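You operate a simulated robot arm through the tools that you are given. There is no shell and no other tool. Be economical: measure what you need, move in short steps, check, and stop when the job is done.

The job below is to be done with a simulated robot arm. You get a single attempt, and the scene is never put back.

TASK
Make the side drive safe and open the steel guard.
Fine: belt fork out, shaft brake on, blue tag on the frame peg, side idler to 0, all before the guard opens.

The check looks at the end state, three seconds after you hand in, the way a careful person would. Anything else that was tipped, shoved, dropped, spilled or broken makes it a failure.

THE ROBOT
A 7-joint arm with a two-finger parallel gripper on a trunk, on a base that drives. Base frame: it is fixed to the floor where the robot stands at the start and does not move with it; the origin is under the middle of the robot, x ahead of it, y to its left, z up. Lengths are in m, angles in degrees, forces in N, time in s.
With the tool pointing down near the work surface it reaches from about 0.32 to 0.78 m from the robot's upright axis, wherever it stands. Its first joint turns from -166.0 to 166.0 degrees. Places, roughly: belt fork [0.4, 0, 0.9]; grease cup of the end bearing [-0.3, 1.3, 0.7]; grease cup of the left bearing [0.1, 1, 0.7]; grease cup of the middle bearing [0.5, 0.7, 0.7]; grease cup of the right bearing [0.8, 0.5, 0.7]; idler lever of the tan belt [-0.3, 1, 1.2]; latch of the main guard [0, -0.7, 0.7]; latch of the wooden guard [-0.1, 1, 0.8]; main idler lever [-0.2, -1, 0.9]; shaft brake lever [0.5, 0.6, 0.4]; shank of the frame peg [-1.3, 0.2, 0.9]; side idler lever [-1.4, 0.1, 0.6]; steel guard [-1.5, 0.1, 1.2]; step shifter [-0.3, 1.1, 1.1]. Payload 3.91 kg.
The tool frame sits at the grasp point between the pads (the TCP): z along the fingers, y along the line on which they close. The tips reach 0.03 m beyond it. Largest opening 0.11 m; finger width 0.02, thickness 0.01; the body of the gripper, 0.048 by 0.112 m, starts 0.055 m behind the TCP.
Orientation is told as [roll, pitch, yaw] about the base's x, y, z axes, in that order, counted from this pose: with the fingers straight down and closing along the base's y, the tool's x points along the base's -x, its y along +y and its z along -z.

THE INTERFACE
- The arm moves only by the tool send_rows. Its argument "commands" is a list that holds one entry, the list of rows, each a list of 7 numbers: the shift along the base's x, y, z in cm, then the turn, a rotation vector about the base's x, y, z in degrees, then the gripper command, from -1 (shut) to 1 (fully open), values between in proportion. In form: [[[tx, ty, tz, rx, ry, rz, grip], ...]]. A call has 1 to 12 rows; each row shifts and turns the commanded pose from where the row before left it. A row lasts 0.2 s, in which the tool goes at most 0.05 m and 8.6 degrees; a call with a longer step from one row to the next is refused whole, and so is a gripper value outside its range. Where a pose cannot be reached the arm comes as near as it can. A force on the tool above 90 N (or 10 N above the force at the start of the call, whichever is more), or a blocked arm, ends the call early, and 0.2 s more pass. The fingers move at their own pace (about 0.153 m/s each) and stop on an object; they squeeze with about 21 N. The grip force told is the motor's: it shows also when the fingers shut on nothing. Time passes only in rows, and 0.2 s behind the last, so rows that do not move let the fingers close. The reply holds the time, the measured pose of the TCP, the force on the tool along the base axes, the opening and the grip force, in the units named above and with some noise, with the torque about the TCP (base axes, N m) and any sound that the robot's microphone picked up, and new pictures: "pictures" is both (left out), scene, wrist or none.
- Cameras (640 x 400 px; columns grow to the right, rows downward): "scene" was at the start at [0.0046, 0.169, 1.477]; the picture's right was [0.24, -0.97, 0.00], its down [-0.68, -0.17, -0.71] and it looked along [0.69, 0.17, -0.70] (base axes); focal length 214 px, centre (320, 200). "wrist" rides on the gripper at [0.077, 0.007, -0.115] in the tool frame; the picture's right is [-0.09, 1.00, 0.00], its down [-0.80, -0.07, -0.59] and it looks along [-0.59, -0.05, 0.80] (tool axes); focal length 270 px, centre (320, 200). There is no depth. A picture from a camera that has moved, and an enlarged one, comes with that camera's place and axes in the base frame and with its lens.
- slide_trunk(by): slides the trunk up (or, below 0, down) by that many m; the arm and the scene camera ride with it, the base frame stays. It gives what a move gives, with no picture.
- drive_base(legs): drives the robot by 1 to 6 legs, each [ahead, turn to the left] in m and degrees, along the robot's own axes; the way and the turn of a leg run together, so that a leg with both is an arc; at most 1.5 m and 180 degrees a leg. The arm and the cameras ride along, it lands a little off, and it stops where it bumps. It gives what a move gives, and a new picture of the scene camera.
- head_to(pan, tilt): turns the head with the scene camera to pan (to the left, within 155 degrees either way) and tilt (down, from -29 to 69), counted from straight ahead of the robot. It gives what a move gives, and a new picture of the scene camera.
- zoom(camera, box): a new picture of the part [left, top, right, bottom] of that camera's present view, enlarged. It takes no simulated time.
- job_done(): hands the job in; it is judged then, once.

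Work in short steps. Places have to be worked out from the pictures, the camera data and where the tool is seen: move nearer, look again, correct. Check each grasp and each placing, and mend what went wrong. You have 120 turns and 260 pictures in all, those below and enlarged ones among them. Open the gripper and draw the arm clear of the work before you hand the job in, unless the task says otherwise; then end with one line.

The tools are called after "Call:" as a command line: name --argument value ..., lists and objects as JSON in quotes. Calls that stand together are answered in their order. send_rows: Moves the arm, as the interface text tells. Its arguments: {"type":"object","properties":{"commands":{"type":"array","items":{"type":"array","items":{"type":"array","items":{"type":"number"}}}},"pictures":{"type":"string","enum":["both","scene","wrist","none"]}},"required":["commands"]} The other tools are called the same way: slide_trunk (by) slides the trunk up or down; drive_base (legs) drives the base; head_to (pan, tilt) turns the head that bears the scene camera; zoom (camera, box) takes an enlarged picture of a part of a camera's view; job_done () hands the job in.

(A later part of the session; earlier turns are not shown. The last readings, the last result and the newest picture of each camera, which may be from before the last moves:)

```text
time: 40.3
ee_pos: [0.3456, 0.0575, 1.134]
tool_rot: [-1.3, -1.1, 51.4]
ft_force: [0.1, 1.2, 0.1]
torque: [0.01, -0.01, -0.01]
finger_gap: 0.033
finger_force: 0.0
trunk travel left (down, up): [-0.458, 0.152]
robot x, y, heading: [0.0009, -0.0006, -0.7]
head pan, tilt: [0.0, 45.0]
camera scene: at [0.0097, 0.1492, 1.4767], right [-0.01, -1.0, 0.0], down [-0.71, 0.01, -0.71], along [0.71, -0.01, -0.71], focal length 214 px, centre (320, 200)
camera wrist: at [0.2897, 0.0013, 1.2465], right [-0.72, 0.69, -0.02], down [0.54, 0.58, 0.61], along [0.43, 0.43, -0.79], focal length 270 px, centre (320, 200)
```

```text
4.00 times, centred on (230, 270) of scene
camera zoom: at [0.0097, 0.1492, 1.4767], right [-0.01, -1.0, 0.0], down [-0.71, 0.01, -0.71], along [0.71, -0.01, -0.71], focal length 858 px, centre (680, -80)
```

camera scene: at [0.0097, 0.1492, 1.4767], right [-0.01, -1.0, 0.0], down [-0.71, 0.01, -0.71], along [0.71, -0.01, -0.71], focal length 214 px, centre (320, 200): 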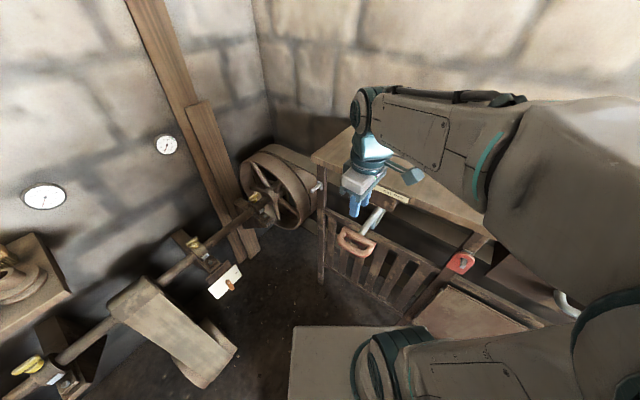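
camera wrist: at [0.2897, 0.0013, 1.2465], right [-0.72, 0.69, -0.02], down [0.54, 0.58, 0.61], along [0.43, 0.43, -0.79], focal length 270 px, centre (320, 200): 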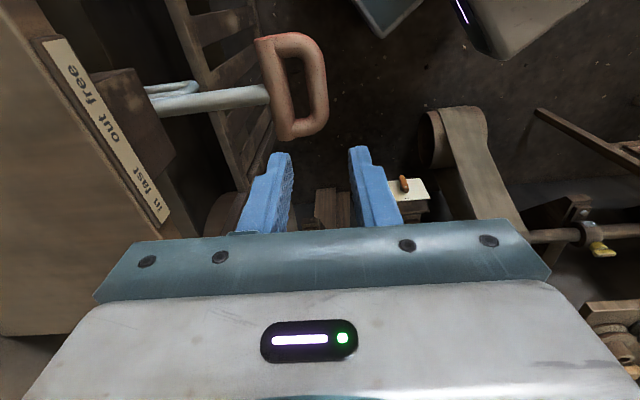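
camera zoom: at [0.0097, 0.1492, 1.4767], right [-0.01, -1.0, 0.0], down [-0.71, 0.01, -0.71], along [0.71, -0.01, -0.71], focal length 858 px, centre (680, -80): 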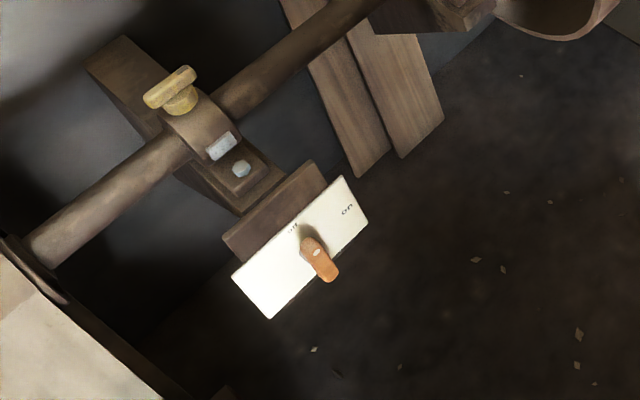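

The fork is out and stays. The brake plate shows "off" at the top middle and "on" to the right; I swing the arm over that way for a closer look.

Call:
send_rows --commands '[[[0, 4, 0, 0, 0, 0, 0], [0, 4.5, 0, 0, 0, 0, 0], [0, 4.5, 0, 0, 0, 0, 0], [0, 4.5, 0, 0, 0, 0, 0], [0, 4.5, 0, 0, 0, 0, 0], [0, 4, 0, 0, 0, 0, 0], [0, 2, -4, 0, 0, 0, 0], [0, 0, -4.5, 0, 0, 0, 0], [0, 0, -4.5, 0, 0, 0, 0], [0, 0, -4.5, 0, 0, 0, 0], [0, 0, -4.5, 0, 0, 0, 0], [0, 0, 0, 0, 0, 0, 0]]]'

Call:
zoom --camera "wrist" --box '[270, 30, 430, 160]'

```text
time: 42.9
ee_pos: [0.3469, 0.336, 0.9117]
tool_rot: [-1.3, -0.9, 51.3]
ft_force: [-1.0, -0.5, 0.3]
torque: [-0.02, 0.01, 0.03]
finger_gap: 0.0551
finger_force: 0.0
trunk travel left (down, up): [-0.458, 0.152]
robot x, y, heading: [0.0029, -0.0022, -0.6]
head pan, tilt: [0.0, 45.0]
camera scene: at [0.01, 0.1495, 1.4767], right [-0.01, -1.0, 0.0], down [-0.71, 0.01, -0.71], along [0.71, -0.01, -0.71], focal length 214 px, centre (320, 200)
camera wrist: at [0.2905, 0.2812, 1.0253], right [-0.72, 0.69, -0.02], down [0.54, 0.58, 0.61], along [0.43, 0.43, -0.79], focal length 270 px, centre (320, 200)
```

scene: 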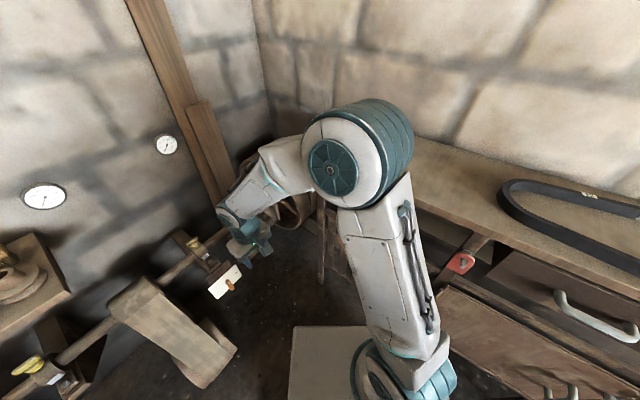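
wrist: 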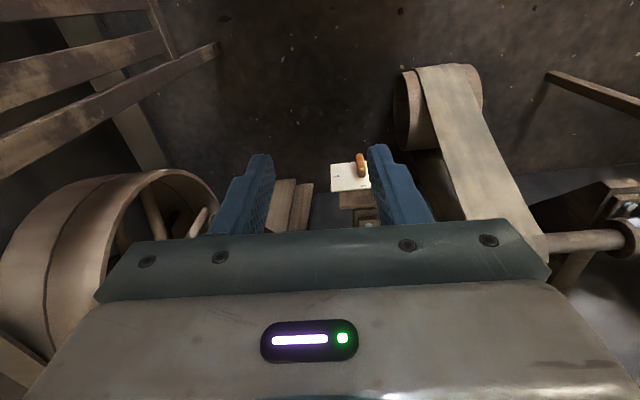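

```text
3.08 times, centred on (350, 95) of wrist
camera zoom: at [0.2905, 0.2812, 1.0253], right [-0.72, 0.69, -0.02], down [0.54, 0.58, 0.61], along [0.43, 0.43, -0.79], focal length 832 px, centre (228, 523)
```

zoom: 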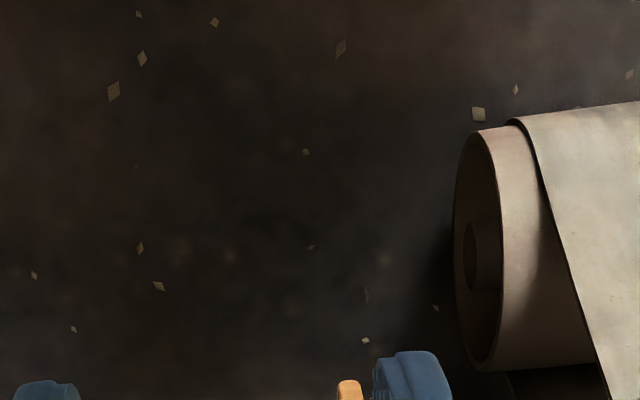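

The brake lever is near (0.51, 0.63, 0.37), about 0.8 m off: too far. I turn the base toward it and edge ahead a little.

Call:
drive_base --legs '[[0, 50], [0.1, 0]]'

```text
time: 46.3
ee_pos: [0.0296, 0.5565, 0.9119]
tool_rot: [-1.1, -0.9, 101.5]
ft_force: [-0.1, 0.0, 0.1]
torque: [-0.01, 0.0, 0.0]
finger_gap: 0.0549
finger_force: 0.2
trunk travel left (down, up): [-0.458, 0.152]
robot x, y, heading: [0.0677, 0.0782, 49.4]
head pan, tilt: [0.0, 45.0]
camera scene: at [-0.0422, 0.1773, 1.4767], right [0.76, -0.65, 0.0], down [-0.46, -0.54, -0.71], along [0.46, 0.54, -0.71], focal length 214 px, centre (320, 200)
```

scene: 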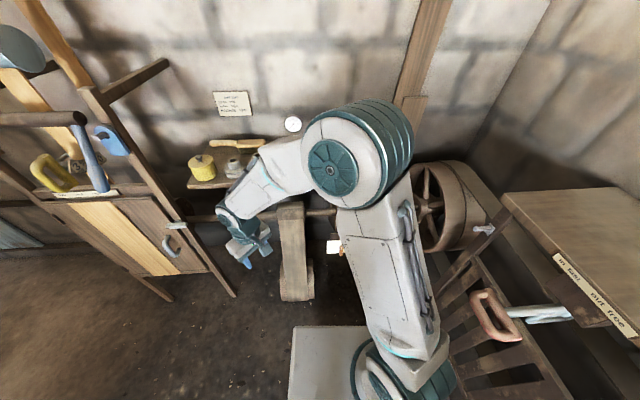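

I bring the arm over toward the brake, turning the tool back so the wrist camera looks at it.

Call:
send_rows --commands '[[[3, -2, 0, 0, 0, -6, 0], [4, -2, 0, 0, 0, -6, 0], [4.5, -2, 0, 0, 0, -6, 0], [4.5, -2, 0, 0, 0, -6, 0], [4.5, -2, 0, 0, 0, -6, 0], [4.5, -2, 0, 0, 0, -6, 0], [4.5, -1, 0, 0, 0, -6, 0], [4, 0, -2, 0, 0, -4, 0], [0, 0, -4.5, 0, 0, 0, 0], [0, 0, -4.5, 0, 0, 0, 0], [0, 0, -4.5, 0, 0, 0, 0], [0, 0, 0, 0, 0, 0, 0]]]'

```text
time: 48.9
ee_pos: [0.3651, 0.4245, 0.7559]
tool_rot: [-1.3, -1.0, 55.4]
ft_force: [-0.2, 0.8, 0.4]
torque: [-0.02, -0.03, 0.02]
finger_gap: 0.0549
finger_force: 0.0
trunk travel left (down, up): [-0.458, 0.152]
robot x, y, heading: [0.0643, 0.0742, 49.6]
head pan, tilt: [0.0, 45.0]
camera scene: at [-0.0421, 0.1771, 1.4767], right [0.76, -0.65, 0.0], down [-0.46, -0.54, -0.71], along [0.46, 0.54, -0.71], focal length 214 px, centre (320, 200)
camera wrist: at [0.313, 0.3671, 0.8699], right [-0.77, 0.64, -0.02], down [0.5, 0.62, 0.61], along [0.4, 0.46, -0.79], focal length 270 px, centre (320, 200)
```

scene: 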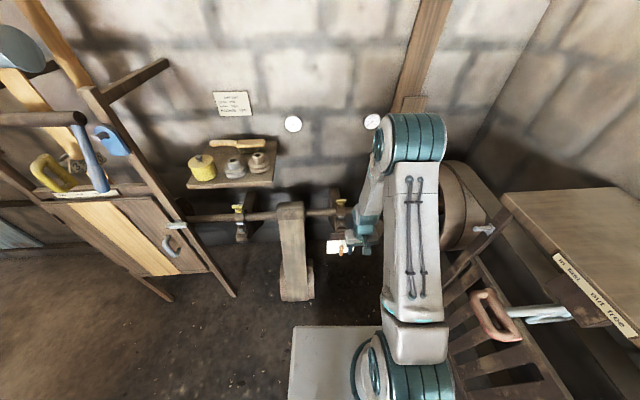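
wrist: 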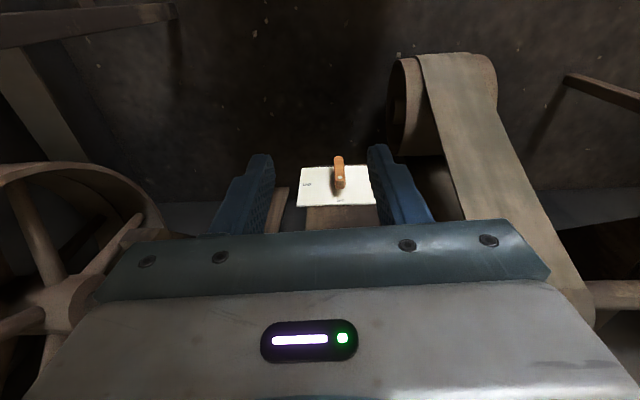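

Call:
zoom --camera "wrist" --box '[280, 140, 400, 215]'

Call:
zoom --camera "scene" --box '[300, 200, 400, 262]'

```text
5.33 times, centred on (340, 178) of wrist
camera zoom: at [0.313, 0.3671, 0.8699], right [-0.77, 0.64, -0.02], down [0.5, 0.62, 0.61], along [0.4, 0.46, -0.79], focal length 1442 px, centre (213, 320)
```

zoom: 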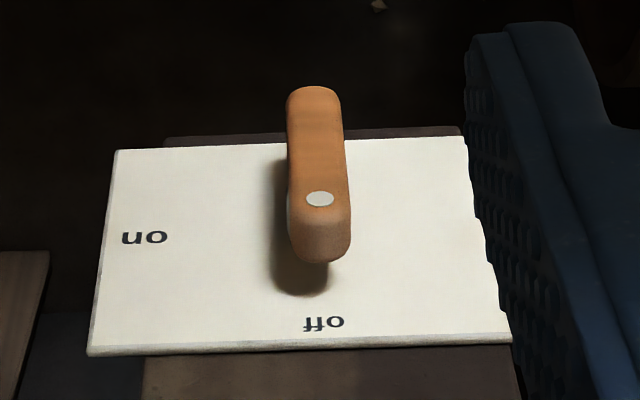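

```text
6.40 times, centred on (350, 231) of scene
camera zoom: at [-0.0421, 0.1771, 1.4767], right [0.76, -0.65, 0.0], down [-0.46, -0.54, -0.71], along [0.46, 0.54, -0.71], focal length 1373 px, centre (128, 2)
```

zoom: 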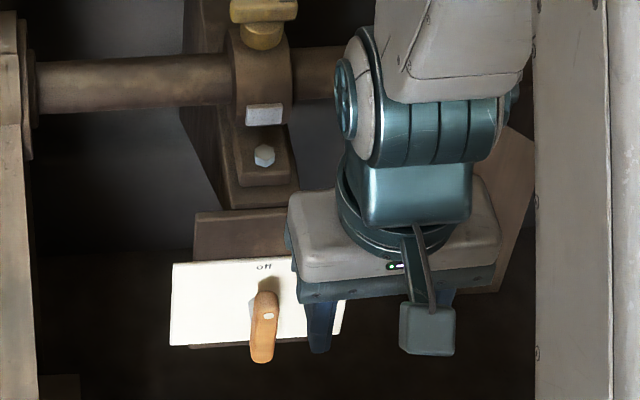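

Triangulating: the lever pivot is at about (0.451, 0.575, 0.484) on a vertical plate facing the robot, with the handle hanging down to z≈0.415. I tilt the tool 45° so the wrist camera looks at the plate head-on, and lower it.

Call:
send_rows --commands '[[[0, 0, 0, 6.15, -4.3, 0, 0], [0, 0, 0, 6.15, -4.3, 0, 0], [0, 0, 0, 6.15, -4.3, 0, 0], [0, 0, 0, 6.15, -4.3, 0, 0], [0, 0, 0, 6.15, -4.3, 0, 0], [0, 0, 0, 6.15, -4.3, 0, 0], [0, 0, -4, 0, 0, 0, 0], [0, 0, -4, 0, 0, 0, 0], [0, 0, -4, 0, 0, 0, 0], [0, 0, -4, 0, 0, 0, 0], [0, 0, -4, 0, 0, 0, 0], [0, 0, 0, 0, 0, 0, 0]]]'

```text
time: 51.5
ee_pos: [0.3697, 0.4297, 0.5539]
tool_rot: [-1.7, -46.0, 55.6]
ft_force: [0.6, 0.6, -0.3]
torque: [-0.04, 0.01, 0.0]
finger_gap: 0.0548
finger_force: 0.1
out of reach, approached as far as the arm can: row 6
trunk travel left (down, up): [-0.458, 0.152]
robot x, y, heading: [0.0673, 0.0741, 49.3]
head pan, tilt: [0.0, 45.0]
camera scene: at [-0.0421, 0.177, 1.4767], right [0.76, -0.65, 0.0], down [-0.46, -0.54, -0.71], along [0.46, 0.54, -0.71], focal length 214 px, centre (320, 200)
camera wrist: at [0.2846, 0.3245, 0.5784], right [-0.78, 0.63, 0.04], down [0.12, 0.07, 0.99], along [0.62, 0.77, -0.13], focal length 270 px, centre (320, 200)
```

scene: 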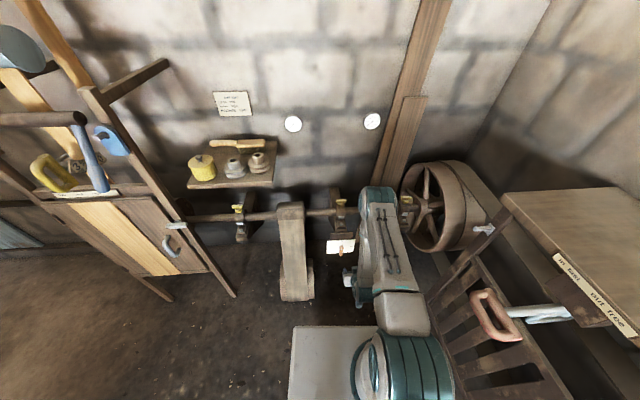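
wrist: 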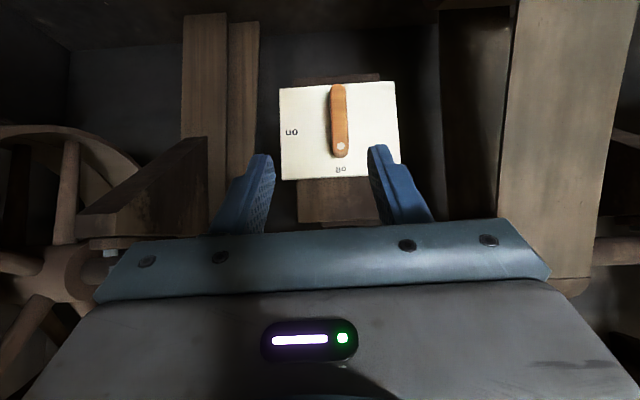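

The plate is upright: "off" at 12 o'clock, "on" at 3 o'clock (seen from the robot). I zoom to find the pivot.

Call:
zoom --camera "wrist" --box '[260, 70, 420, 190]'

```text
3.33 times, centred on (340, 130) of wrist
camera zoom: at [0.2846, 0.3245, 0.5784], right [-0.78, 0.63, 0.04], down [0.12, 0.07, 0.99], along [0.62, 0.77, -0.13], focal length 901 px, centre (253, 433)
```

zoom: 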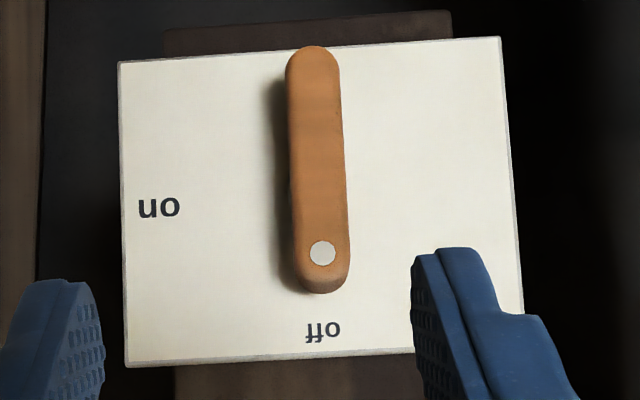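

The lever turns about its middle with the white dot as pointer, now at "off"; it must turn 90° clockwise seen from the robot. I raise the arm a bit and lower the trunk so the tool can approach horizontally.

Call:
send_rows --commands '[[[-1, -1.5, 4, 0, 0, 0, 0], [-1, -1.5, 4, 0, 0, 0, 0], [0, 0, 4, 0, 0, 0, 0], [0, 0, 4, 0, 0, 0, 0], [0, 0, 4, 0, 0, 0, 0], [0, 0, 0, 0, 0, 0, 0]]]' --pictures "none"

Call:
slide_trunk --by -0.25

Call:
send_rows --commands '[[[-1, -1.4, 0, 6.15, -4.3, 0, 0], [-1, -1.4, 0, 6.15, -4.3, 0, 0], [0, 0, 0, 6.15, -4.3, 0, 0], [0, 0, 0, 6.15, -4.3, 0, 0], [0, 0, 0, 6.15, -4.3, 0, 0], [0, 0, 0, 6.15, -4.3, 0, 0], [0, 0, 0, 0, 0, 0, 0]]]'

```text
time: 52.9
ee_pos: [0.3688, 0.4209, 0.7396]
tool_rot: [-1.6, -45.9, 55.5]
ft_force: [-0.9, -0.5, -0.7]
torque: [0.01, -0.04, -0.02]
finger_gap: 0.0552
finger_force: 0.0
out of reach, approached as far as the arm can: row 4, 5
trunk travel left (down, up): [-0.458, 0.152]
robot x, y, heading: [0.0691, 0.0763, 49.5]
head pan, tilt: [0.0, 45.0]
```

```text
time: 55.5
ee_pos: [0.3681, 0.4186, 0.4899]
tool_rot: [-1.6, -46.0, 55.6]
ft_force: [-0.9, -0.4, 1.0]
torque: [0.06, -0.01, -0.01]
finger_gap: 0.0552
finger_force: 0.0
trunk travel left (down, up): [-0.208, 0.402]
robot x, y, heading: [0.0654, 0.079, 49.6]
head pan, tilt: [0.0, 45.0]
```

```text
time: 57.1
ee_pos: [0.3652, 0.4069, 0.4721]
tool_rot: [-162.0, -88.9, -144.4]
ft_force: [-0.9, 1.1, 0.7]
torque: [0.0, 0.0, 0.01]
finger_gap: 0.055
finger_force: 0.1
out of reach, approached as far as the arm can: row 1, 2
trunk travel left (down, up): [-0.208, 0.402]
robot x, y, heading: [0.0646, 0.0743, 49.5]
head pan, tilt: [0.0, 45.0]
camera scene: at [-0.0423, 0.1768, 1.2267], right [0.76, -0.65, 0.0], down [-0.46, -0.54, -0.71], along [0.46, 0.54, -0.71], focal length 214 px, centre (320, 200)
camera wrist: at [0.2935, 0.3211, 0.3933], right [-0.81, 0.59, 0.08], down [-0.31, -0.53, 0.79], along [0.51, 0.61, 0.61], focal length 270 px, centre (320, 200)
```

scene: 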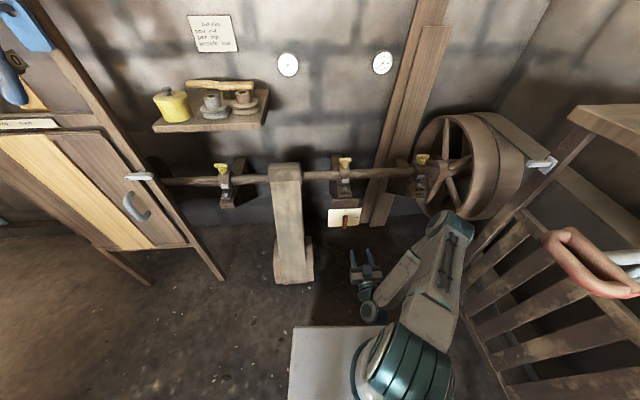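
wrist: 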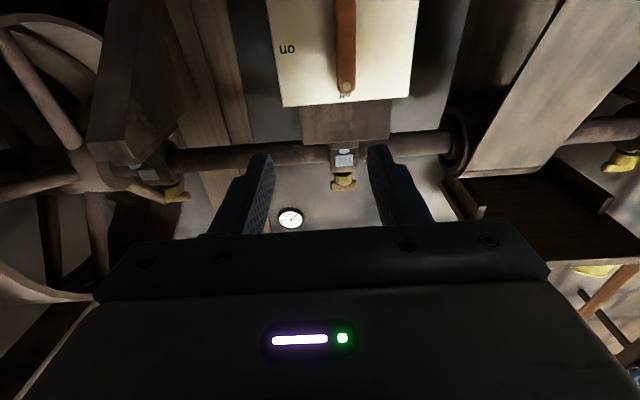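

The tool is now horizontal, pointing at azimuth 53.5°. The lever's middle is at (0.452, 0.576, 0.445); I approach to about 6 cm short of it.

Call:
send_rows --commands '[[[0.5, 2, -1.5, 0, 0, 0, 0], [1.2, 2.9, -1.2, 0, 0, 0, 0], [1.2, 2.9, 0, 0, 0, 0, 0], [1.2, 2.8, 0, 0, 0, 0, 0], [0, 0, 0, 0, 0, 0, 0]]]'

Call:
zoom --camera "scene" --box '[300, 190, 420, 310]'

```text
time: 58.3
ee_pos: [0.4071, 0.5133, 0.4451]
tool_rot: [-162.1, -89.0, -144.1]
ft_force: [-0.3, 0.3, 0.9]
torque: [-0.02, 0.03, -0.01]
finger_gap: 0.0549
finger_force: 0.0
trunk travel left (down, up): [-0.208, 0.402]
robot x, y, heading: [0.0624, 0.0734, 49.4]
head pan, tilt: [0.0, 45.0]
camera scene: at [-0.0422, 0.1768, 1.2267], right [0.76, -0.65, 0.0], down [-0.46, -0.54, -0.71], along [0.46, 0.54, -0.71], focal length 214 px, centre (320, 200)
camera wrist: at [0.334, 0.4278, 0.3669], right [-0.81, 0.59, 0.08], down [-0.31, -0.53, 0.79], along [0.51, 0.61, 0.61], focal length 270 px, centre (320, 200)
```

scene: 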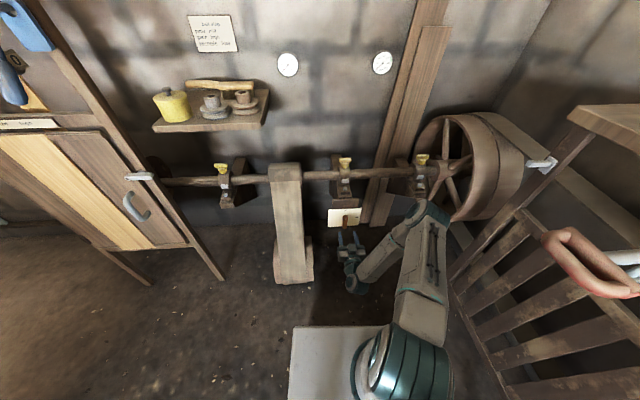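
wrist: 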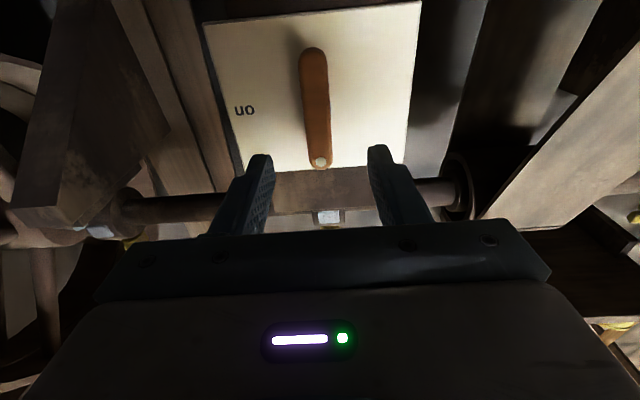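

```text
3.33 times, centred on (360, 250) of scene
camera zoom: at [-0.0422, 0.1768, 1.2267], right [0.76, -0.65, 0.0], down [-0.46, -0.54, -0.71], along [0.46, 0.54, -0.71], focal length 715 px, centre (187, 33)
```

zoom: 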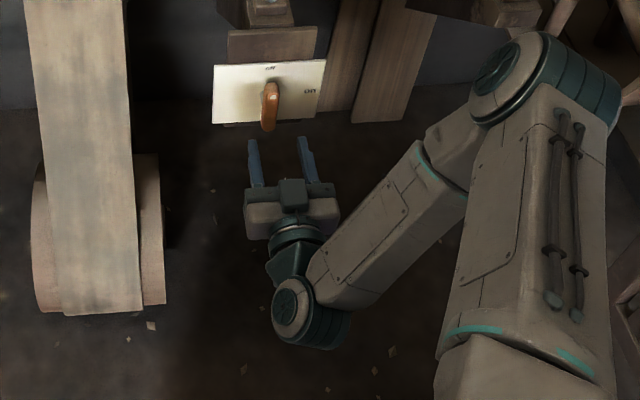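

Fingers are centred on the lever. I advance 5.5 cm along the tool axis.

Call:
send_rows --commands '[[[1.2, 1.6, 0, 0, 0, 0, 0], [1.2, 1.6, 0, 0, 0, 0, 0], [0.85, 1.2, 0, 0, 0, 0, 0], [0, 0, 0, 0, 0, 0, 0]]]'

Call:
zoom --camera "scene" --box '[310, 190, 400, 250]'

```text
time: 59.3
ee_pos: [0.4386, 0.5587, 0.4443]
tool_rot: [-160.8, -88.9, -145.3]
ft_force: [0.3, 0.2, -0.1]
torque: [0.0, 0.03, 0.0]
finger_gap: 0.055
finger_force: 0.1
trunk travel left (down, up): [-0.208, 0.402]
robot x, y, heading: [0.0676, 0.0741, 49.6]
head pan, tilt: [0.0, 45.0]
camera scene: at [-0.0422, 0.1768, 1.2267], right [0.76, -0.65, 0.0], down [-0.46, -0.54, -0.71], along [0.46, 0.54, -0.71], focal length 214 px, centre (320, 200)
camera wrist: at [0.3662, 0.4712, 0.3664], right [-0.81, 0.59, 0.08], down [-0.31, -0.53, 0.79], along [0.51, 0.61, 0.61], focal length 270 px, centre (320, 200)
```

scene: 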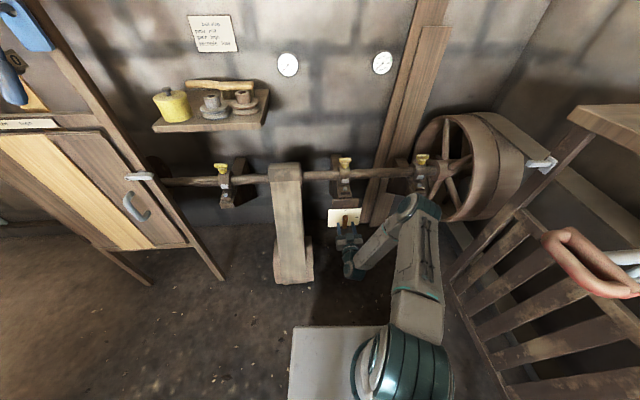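
wrist: 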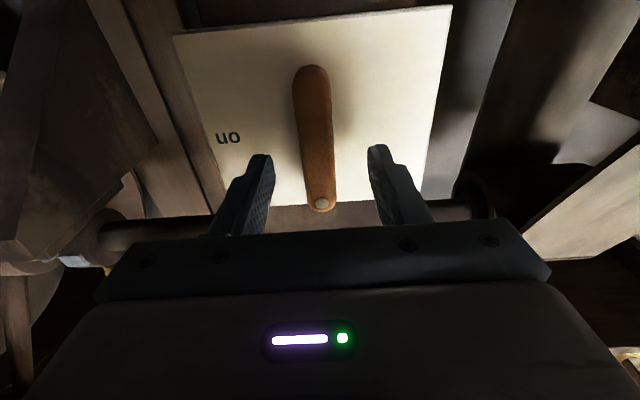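

```text
6.67 times, centred on (355, 220) of scene
camera zoom: at [-0.0422, 0.1768, 1.2267], right [0.76, -0.65, 0.0], down [-0.46, -0.54, -0.71], along [0.46, 0.54, -0.71], focal length 1430 px, centre (87, 67)
```

zoom: 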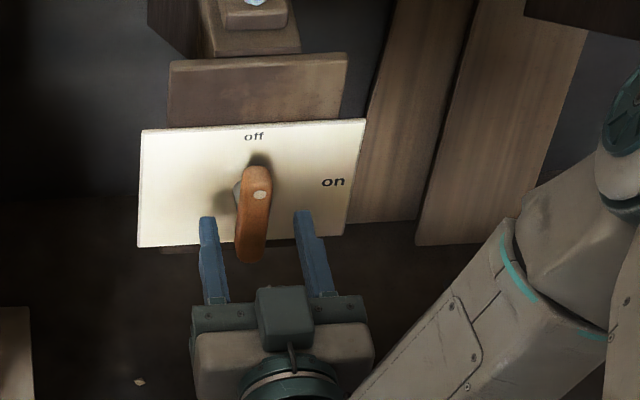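

The scene zoom shows the grey spindle behind the dot end, so the pivot is at the dot and the handle hangs down. I lower 1.5 cm, advance 0.8 cm, and grip the handle.

Call:
send_rows --commands '[[[0, 0, -1.5, 0, 0, 0, 0], [0.5, 0.65, 0, 0, 0, 0, 0], [0, 0, 0, 0, 0, 0, -1], [0, 0, 0, 0, 0, 0, -1], [0, 0, 0, 0, 0, 0, -1]]]'

Call:
zoom --camera "scene" --box '[310, 190, 400, 250]'

```text
time: 60.5
ee_pos: [0.4428, 0.564, 0.4302]
tool_rot: [-160.0, -89.0, -146.2]
ft_force: [3.3, -3.0, -1.5]
torque: [0.09, 0.28, -0.09]
finger_gap: 0.0199
finger_force: 45.5
trunk travel left (down, up): [-0.208, 0.402]
robot x, y, heading: [0.0691, 0.0762, 49.4]
head pan, tilt: [0.0, 45.0]
camera scene: at [-0.0419, 0.1769, 1.2267], right [0.76, -0.65, 0.0], down [-0.46, -0.54, -0.71], along [0.46, 0.54, -0.71], focal length 214 px, centre (320, 200)
camera wrist: at [0.3716, 0.4769, 0.351], right [-0.8, 0.59, 0.08], down [-0.31, -0.53, 0.79], along [0.51, 0.61, 0.61], focal length 270 px, centre (320, 200)
```

scene: 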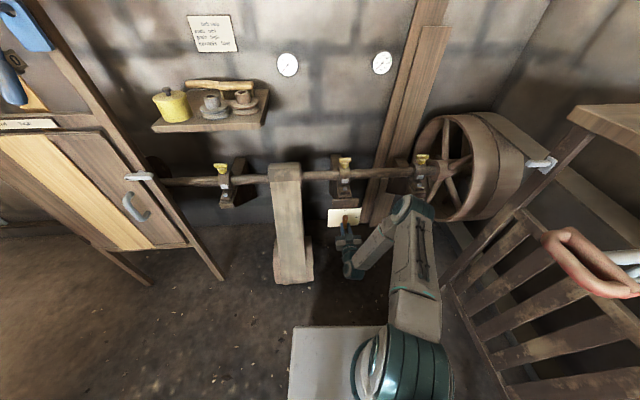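
wrist: 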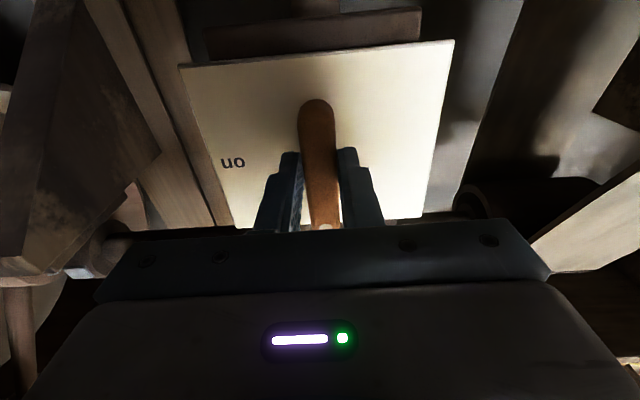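

```text
6.67 times, centred on (355, 220) of scene
camera zoom: at [-0.0419, 0.1769, 1.2267], right [0.76, -0.65, 0.0], down [-0.46, -0.54, -0.71], along [0.46, 0.54, -0.71], focal length 1430 px, centre (87, 67)
```

zoom: 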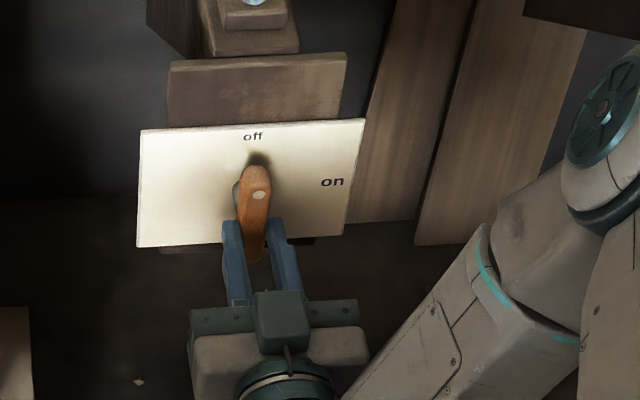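

Grip is firm at 20 mm. I test turning toward "on" with the handle moving right, two 8° steps around the pivot.

Call:
send_rows --commands '[[[0.52, -0.38, 0.05, -4.7, -6.4, 0, -1], [0.5, -0.37, 0.13, -4.7, -6.4, 0, -1], [0, 0, 0, 0, 0, 0, -1]]]'

Call:
zoom --camera "scene" --box '[310, 190, 400, 250]'

```text
time: 61.3
ee_pos: [0.4445, 0.5638, 0.4304]
tool_rot: [-93.3, -74.1, 148.4]
ft_force: [-43.9, 34.2, 1.5]
torque: [-0.36, 1.94, 0.79]
finger_gap: 0.0257
finger_force: 44.6
trunk travel left (down, up): [-0.208, 0.402]
robot x, y, heading: [0.0703, 0.0778, 50.4]
head pan, tilt: [0.0, 45.0]
camera scene: at [-0.0457, 0.1766, 1.2264], right [0.77, -0.64, 0.0], down [-0.45, -0.55, -0.71], along [0.45, 0.54, -0.71], focal length 214 px, centre (320, 200)
camera wrist: at [0.3919, 0.4628, 0.3549], right [-0.81, 0.56, -0.19], down [-0.47, -0.41, 0.78], along [0.36, 0.72, 0.6], focal length 270 px, centre (320, 200)
```

scene: 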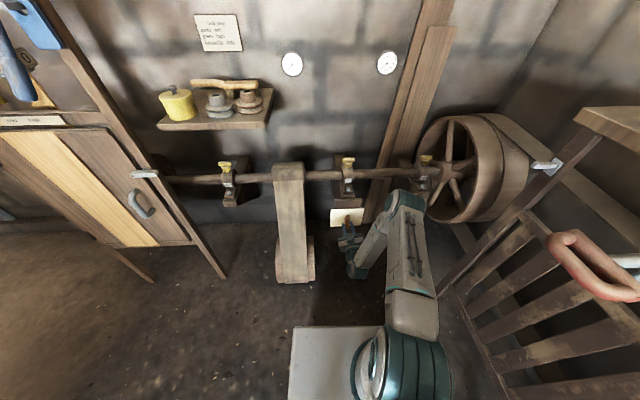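
wrist: 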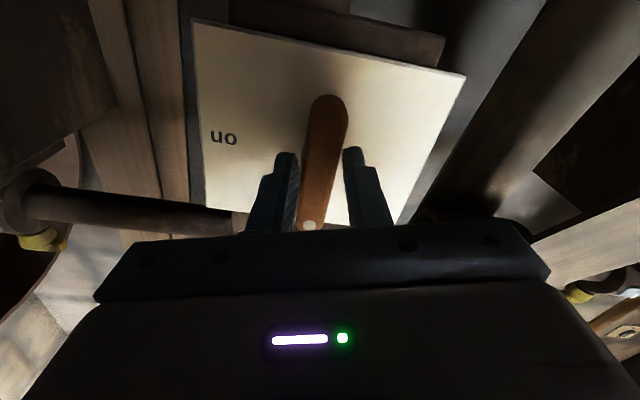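

```text
6.67 times, centred on (355, 220) of scene
camera zoom: at [-0.0457, 0.1766, 1.2264], right [0.77, -0.64, 0.0], down [-0.45, -0.55, -0.71], along [0.45, 0.54, -0.71], focal length 1430 px, centre (87, 67)
```

zoom: 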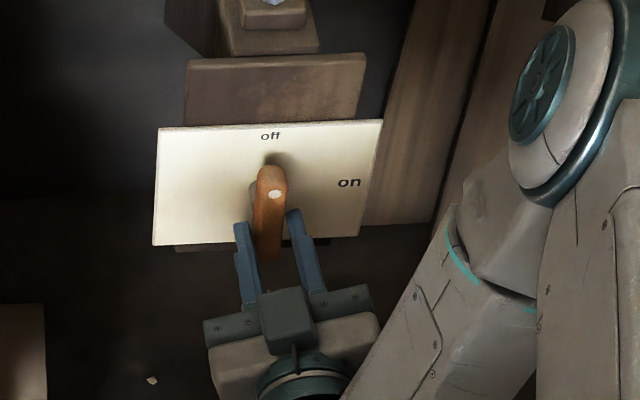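

It resisted with 55 N and did not move, so that is the stop side. I undo this and turn the other way (handle left, dot end toward "on").

Call:
send_rows --commands '[[[-0.5, 0.37, -0.13, 4.7, 6.4, 0, -1], [-0.52, 0.38, -0.05, 4.7, 6.4, 0, -1], [-0.52, 0.38, 0.05, 4.7, 6.4, 0, -1], [-0.5, 0.37, 0.13, 4.7, 6.4, 0, -1], [0, 0, 0, 0, 0, 0, -1]]]'

Call:
zoom --camera "scene" --box '[310, 190, 400, 250]'

```text
time: 62.5
ee_pos: [0.4414, 0.5651, 0.4299]
tool_rot: [93.3, -74.7, -40.8]
ft_force: [20.1, -37.4, -7.7]
torque: [-0.39, 0.78, -0.46]
finger_gap: 0.02
finger_force: 44.8
trunk travel left (down, up): [-0.208, 0.402]
robot x, y, heading: [0.0666, 0.0745, 48.9]
head pan, tilt: [0.0, 45.0]
camera scene: at [-0.0399, 0.1772, 1.2269], right [0.75, -0.66, 0.0], down [-0.47, -0.53, -0.71], along [0.47, 0.53, -0.71], focal length 214 px, centre (320, 200)
camera wrist: at [0.3507, 0.4929, 0.3561], right [-0.75, 0.57, 0.35], down [-0.15, -0.65, 0.74], along [0.65, 0.51, 0.57], focal length 270 px, centre (320, 200)
```

scene: 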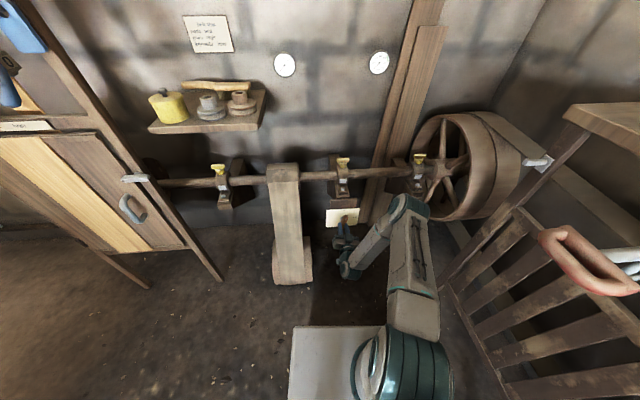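
wrist: 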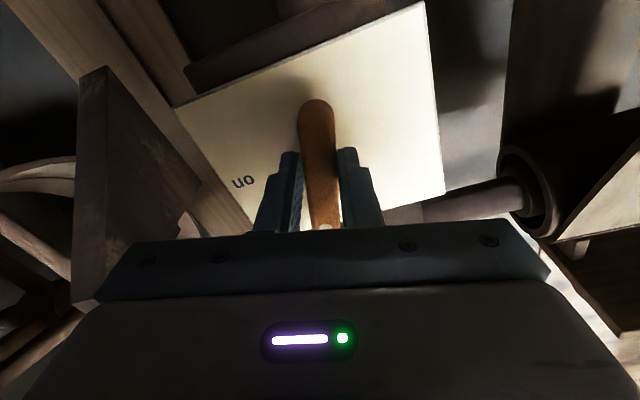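

```text
6.67 times, centred on (355, 220) of scene
camera zoom: at [-0.0399, 0.1772, 1.2269], right [0.75, -0.66, 0.0], down [-0.47, -0.53, -0.71], along [0.47, 0.53, -0.71], focal length 1430 px, centre (87, 67)
```

zoom: 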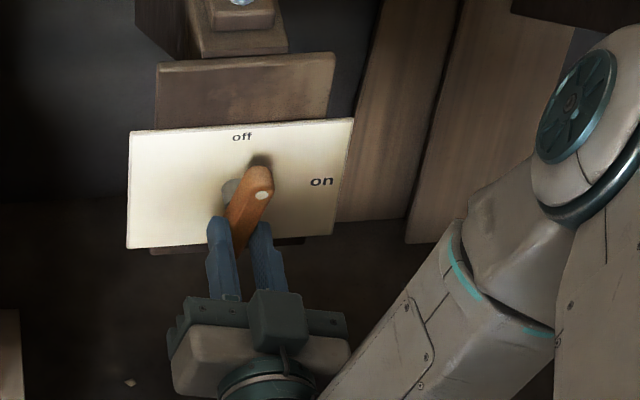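

It turns that way, and the dot moves toward "on"; the pivot is near the lever's middle. I take back the excess sideways shift and keep rotating mostly in place.

Call:
send_rows --commands '[[[0.55, -0.4, -0.1, 4.7, 6.4, 0, -1], [-0.1, 0.07, 0.05, 4.7, 6.4, 0, -1], [-0.09, 0.06, 0.06, 4.7, 6.4, 0, -1], [-0.08, 0.06, 0.08, 4.7, 6.4, 0, -1], [0, 0, 0, 0, 0, 0, -1]]]'

Call:
zoom --camera "scene" --box '[310, 190, 400, 250]'

```text
time: 63.7
ee_pos: [0.437, 0.569, 0.4321]
tool_rot: [90.9, -42.6, -37.7]
ft_force: [13.1, -30.9, 0.9]
torque: [-0.05, 0.25, -0.47]
finger_gap: 0.02
finger_force: 45.3
trunk travel left (down, up): [-0.208, 0.402]
robot x, y, heading: [0.0681, 0.0795, 48.9]
head pan, tilt: [0.0, 45.0]
camera scene: at [-0.0411, 0.1761, 1.2269], right [0.76, -0.65, 0.0], down [-0.46, -0.53, -0.71], along [0.46, 0.54, -0.71], focal length 214 px, centre (320, 200)
camera wrist: at [0.3199, 0.5154, 0.3847], right [-0.49, 0.36, 0.79], down [0.15, -0.86, 0.48], along [0.86, 0.35, 0.37], focal length 270 px, centre (320, 200)
```

scene: 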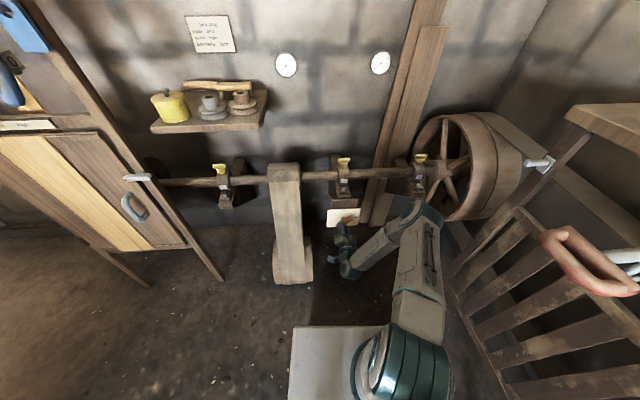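
wrist: 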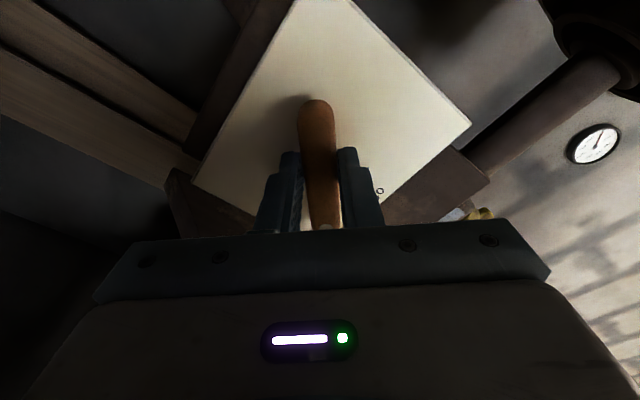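

```text
6.67 times, centred on (355, 220) of scene
camera zoom: at [-0.0411, 0.1761, 1.2269], right [0.76, -0.65, 0.0], down [-0.46, -0.53, -0.71], along [0.46, 0.54, -0.71], focal length 1430 px, centre (87, 67)
```

zoom: 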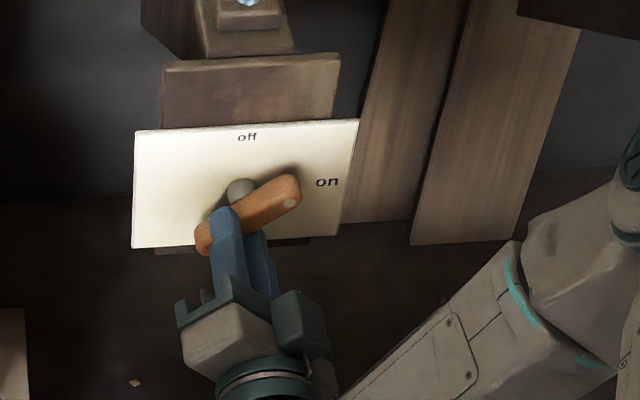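

The dot is nearly at "on" (about 48°). I relax the sideways load a little and turn the remaining 42°.

Call:
send_rows --commands '[[[0.25, -0.35, 0, 4.9, 6.7, 0, -1], [0.1, -0.1, 0.1, 4.9, 6.7, 0, -1], [-0.02, 0.02, 0.1, 4.9, 6.7, 0, -1], [0, 0, 0.1, 4.9, 6.7, 0, -1], [0, 0, 0.1, 4.9, 6.7, 0, -1], [0, 0, 0, 0, 0, 0, -1]]]'

Call:
zoom --camera "scene" --box '[310, 190, 400, 250]'

```text
time: 65.1
ee_pos: [0.436, 0.5685, 0.4397]
tool_rot: [90.4, -0.9, -36.8]
ft_force: [-16.7, 36.1, 19.5]
torque: [0.0, -0.16, 1.15]
finger_gap: 0.0196
finger_force: 44.7
trunk travel left (down, up): [-0.208, 0.402]
robot x, y, heading: [0.0655, 0.0743, 49.8]
head pan, tilt: [0.0, 45.0]
camera scene: at [-0.0449, 0.1763, 1.2267], right [0.77, -0.64, 0.0], down [-0.45, -0.54, -0.71], along [0.46, 0.54, -0.71], focal length 214 px, centre (320, 200)
camera wrist: at [0.3057, 0.5234, 0.445], right [0.05, -0.05, 1.0], down [0.29, -0.96, -0.06], along [0.96, 0.29, -0.04], focal length 270 px, centre (320, 200)
```

scene: 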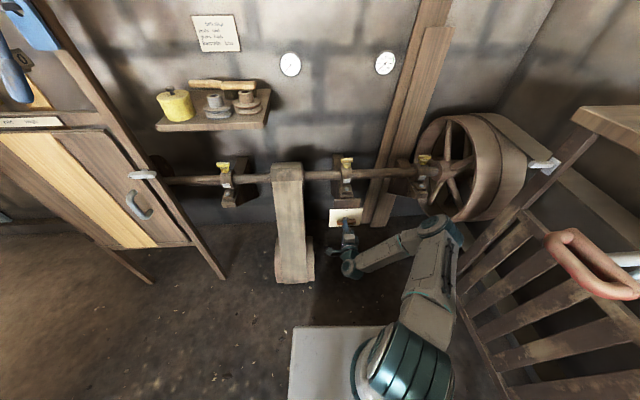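
wrist: 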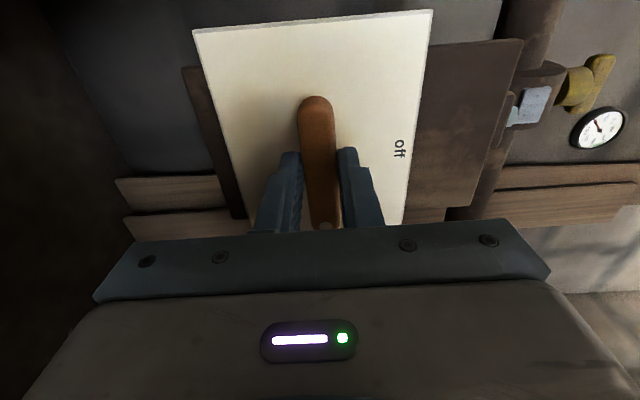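

```text
6.67 times, centred on (355, 220) of scene
camera zoom: at [-0.0449, 0.1763, 1.2267], right [0.77, -0.64, 0.0], down [-0.45, -0.54, -0.71], along [0.46, 0.54, -0.71], focal length 1430 px, centre (87, 67)
```

zoom: 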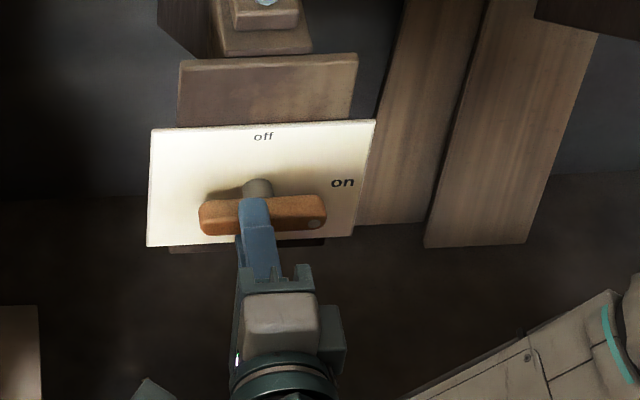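

The lever is now level with the dot at "on". I release and back off along the tool axis.

Call:
send_rows --commands '[[[0, 0, 0, 0, 0, 0, -0.2], [0, 0, 0, 0, 0, 0, -0.2], [-1.2, -1.6, 0, 0, 0, 0, -0.2], [-1.8, -2.4, 0, 0, 0, 0, -0.2], [-2.4, -3.2, 0, 0, 0, 0, -0.2], [-2.4, -3.2, 0, 0, 0, 0, -0.2], [0, 0, 0, 0, 0, 0, -0.2]]]'

Call:
zoom --camera "scene" --box '[310, 190, 400, 250]'

```text
time: 66.7
ee_pos: [0.3611, 0.461, 0.4367]
tool_rot: [90.0, -1.2, -37.3]
ft_force: [-0.6, -0.6, 0.5]
torque: [-0.01, -0.01, -0.01]
finger_gap: 0.0438
finger_force: 0.0
trunk travel left (down, up): [-0.208, 0.402]
robot x, y, heading: [0.0682, 0.0765, 49.4]
head pan, tilt: [0.0, 45.0]
camera scene: at [-0.0423, 0.1769, 1.2267], right [0.76, -0.65, 0.0], down [-0.46, -0.54, -0.71], along [0.46, 0.54, -0.71], focal length 214 px, centre (320, 200)
camera wrist: at [0.2304, 0.4174, 0.4425], right [0.05, -0.04, 1.0], down [0.28, -0.96, -0.05], along [0.96, 0.28, -0.04], focal length 270 px, centre (320, 200)
```

scene: 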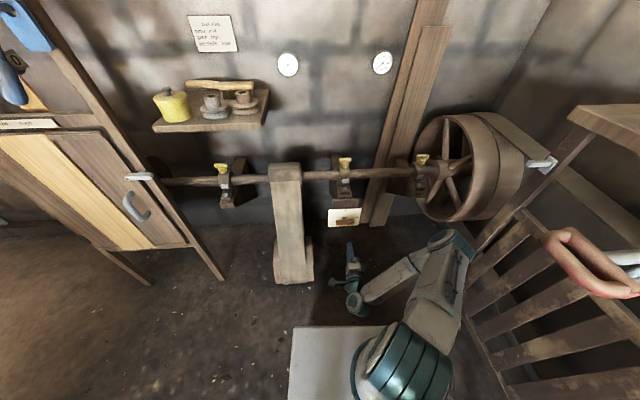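
wrist: 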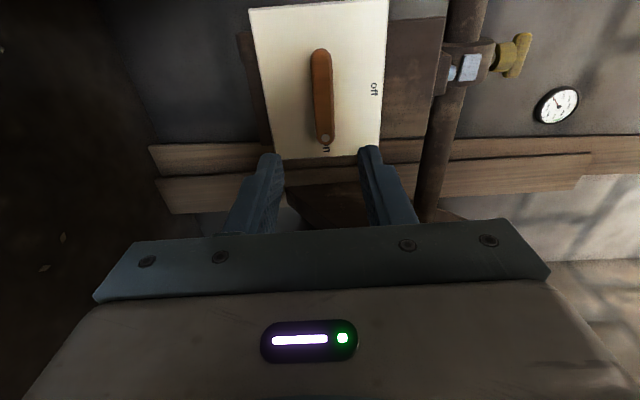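

```text
6.67 times, centred on (355, 220) of scene
camera zoom: at [-0.0423, 0.1769, 1.2267], right [0.76, -0.65, 0.0], down [-0.46, -0.54, -0.71], along [0.46, 0.54, -0.71], focal length 1430 px, centre (87, 67)
```

zoom: 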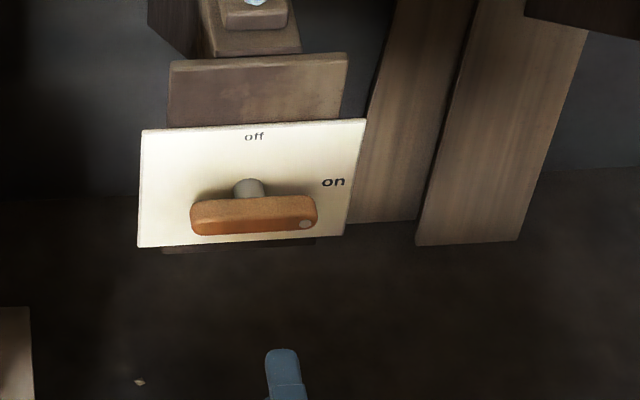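

The brake is on. Next the blue tag: I raise the trunk, then turn the tool back so the fingers close horizontally.

Call:
slide_trunk --by 0.3

Call:
send_rows --commands '[[[-1, -1, 3, -4.9, -6.7, 0, 0], [-1, -1, 3, -4.9, -6.7, 0, 0], [-1, -1, 3, -4.9, -6.7, 0, 0], [0, 0, 3, -4.9, -6.7, 0, 0], [0, 0, 3, -4.9, -6.7, 0, 0], [0, 0, 3, -4.9, -6.7, 0, 0], [0, 0, 3, -4.9, -6.7, 0, 0], [0, 0, 3, -4.9, -6.7, 0, 0], [0, 0, 0, -4.9, -6.7, 0, 0], [0, 0, 0, -4.9, -6.7, 0, 0], [0, 0, 0, -4, -5.4, 0, 0], [0, 0, 0, 0, 0, 0, 0]]]'

```text
time: 69.7
ee_pos: [0.3602, 0.4624, 0.7365]
tool_rot: [90.0, -1.2, -37.4]
ft_force: [-0.3, -0.4, -0.7]
torque: [-0.02, 0.0, 0.01]
finger_gap: 0.044
finger_force: 0.1
trunk travel left (down, up): [-0.508, 0.102]
robot x, y, heading: [0.0666, 0.0745, 49.5]
head pan, tilt: [0.0, 45.0]
```

```text
time: 72.3
ee_pos: [0.3695, 0.4853, 0.9213]
tool_rot: [-136.0, -88.4, -170.2]
ft_force: [-0.7, 0.9, -0.1]
torque: [-0.01, -0.03, -0.03]
finger_gap: 0.0551
finger_force: 0.1
out of reach, approached as far as the arm can: row 4, 5, 6, 7, 8
trunk travel left (down, up): [-0.508, 0.102]
robot x, y, heading: [0.0677, 0.0767, 49.5]
head pan, tilt: [0.0, 45.0]
camera scene: at [-0.0424, 0.177, 1.5267], right [0.76, -0.65, 0.0], down [-0.46, -0.54, -0.71], along [0.46, 0.54, -0.71], focal length 214 px, centre (320, 200)
camera wrist: at [0.298, 0.3969, 0.843], right [-0.81, 0.59, 0.07], down [-0.31, -0.53, 0.79], along [0.5, 0.62, 0.61], focal length 270 px, centre (320, 200)
```

scene: 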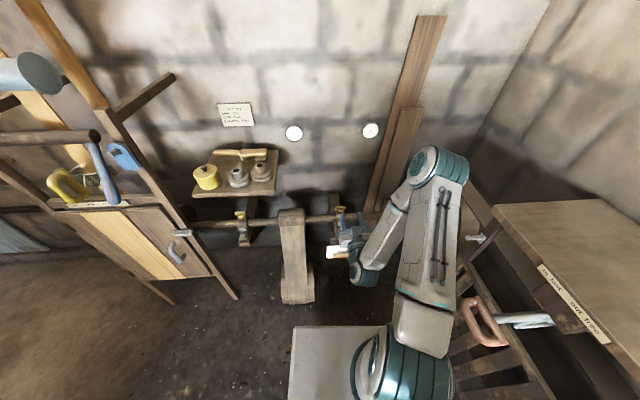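
wrist: 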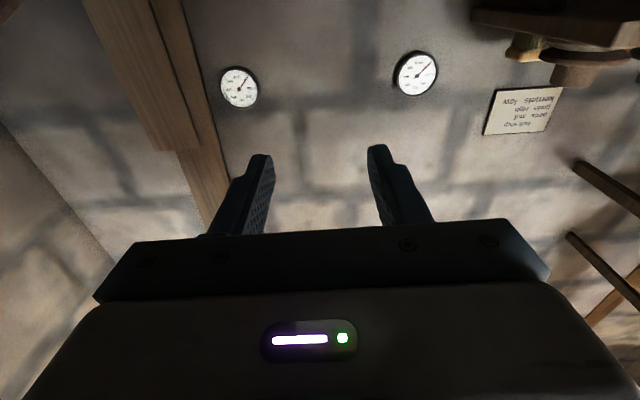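

I read the wall note, then drive: turn left, ahead, and turn back to face the wooden guard's post with the tag.

Call:
zoom --camera "scene" --box '[200, 90, 280, 140]'

Call:
drive_base --legs '[[0, 85], [0.22, 0], [0, -40]]'

```text
8.00 times, centred on (240, 115) of scene
camera zoom: at [-0.0424, 0.177, 1.5267], right [0.76, -0.65, 0.0], down [-0.46, -0.54, -0.71], along [0.46, 0.54, -0.71], focal length 1716 px, centre (960, 880)
```

zoom: 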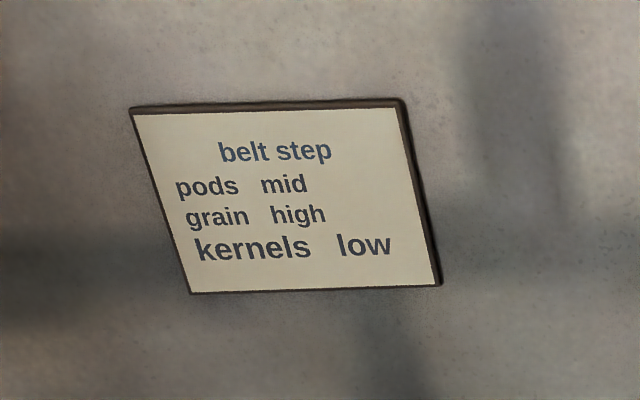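

```text
time: 79.5
ee_pos: [-0.1656, 0.7367, 0.9215]
tool_rot: [-138.7, -88.5, -122.1]
ft_force: [0.8, -0.5, -0.2]
torque: [0.02, 0.0, 0.03]
finger_gap: 0.0549
finger_force: 0.0
trunk travel left (down, up): [-0.508, 0.102]
robot x, y, heading: [-0.0894, 0.2317, 94.7]
head pan, tilt: [0.0, 45.0]
camera scene: at [-0.2369, 0.2254, 1.5267], right [1.0, 0.08, 0.0], down [0.06, -0.7, -0.71], along [-0.06, 0.7, -0.71], focal length 214 px, centre (320, 200)
```

scene: 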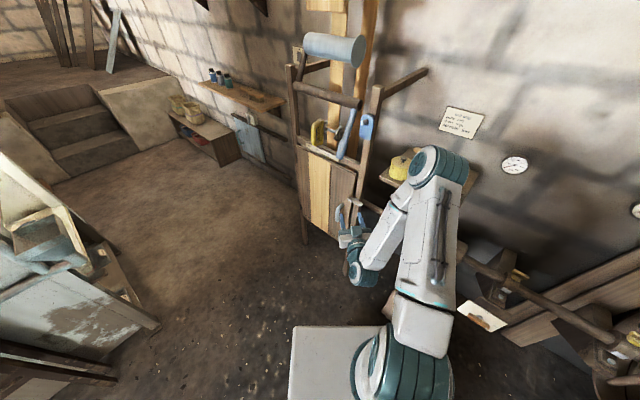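

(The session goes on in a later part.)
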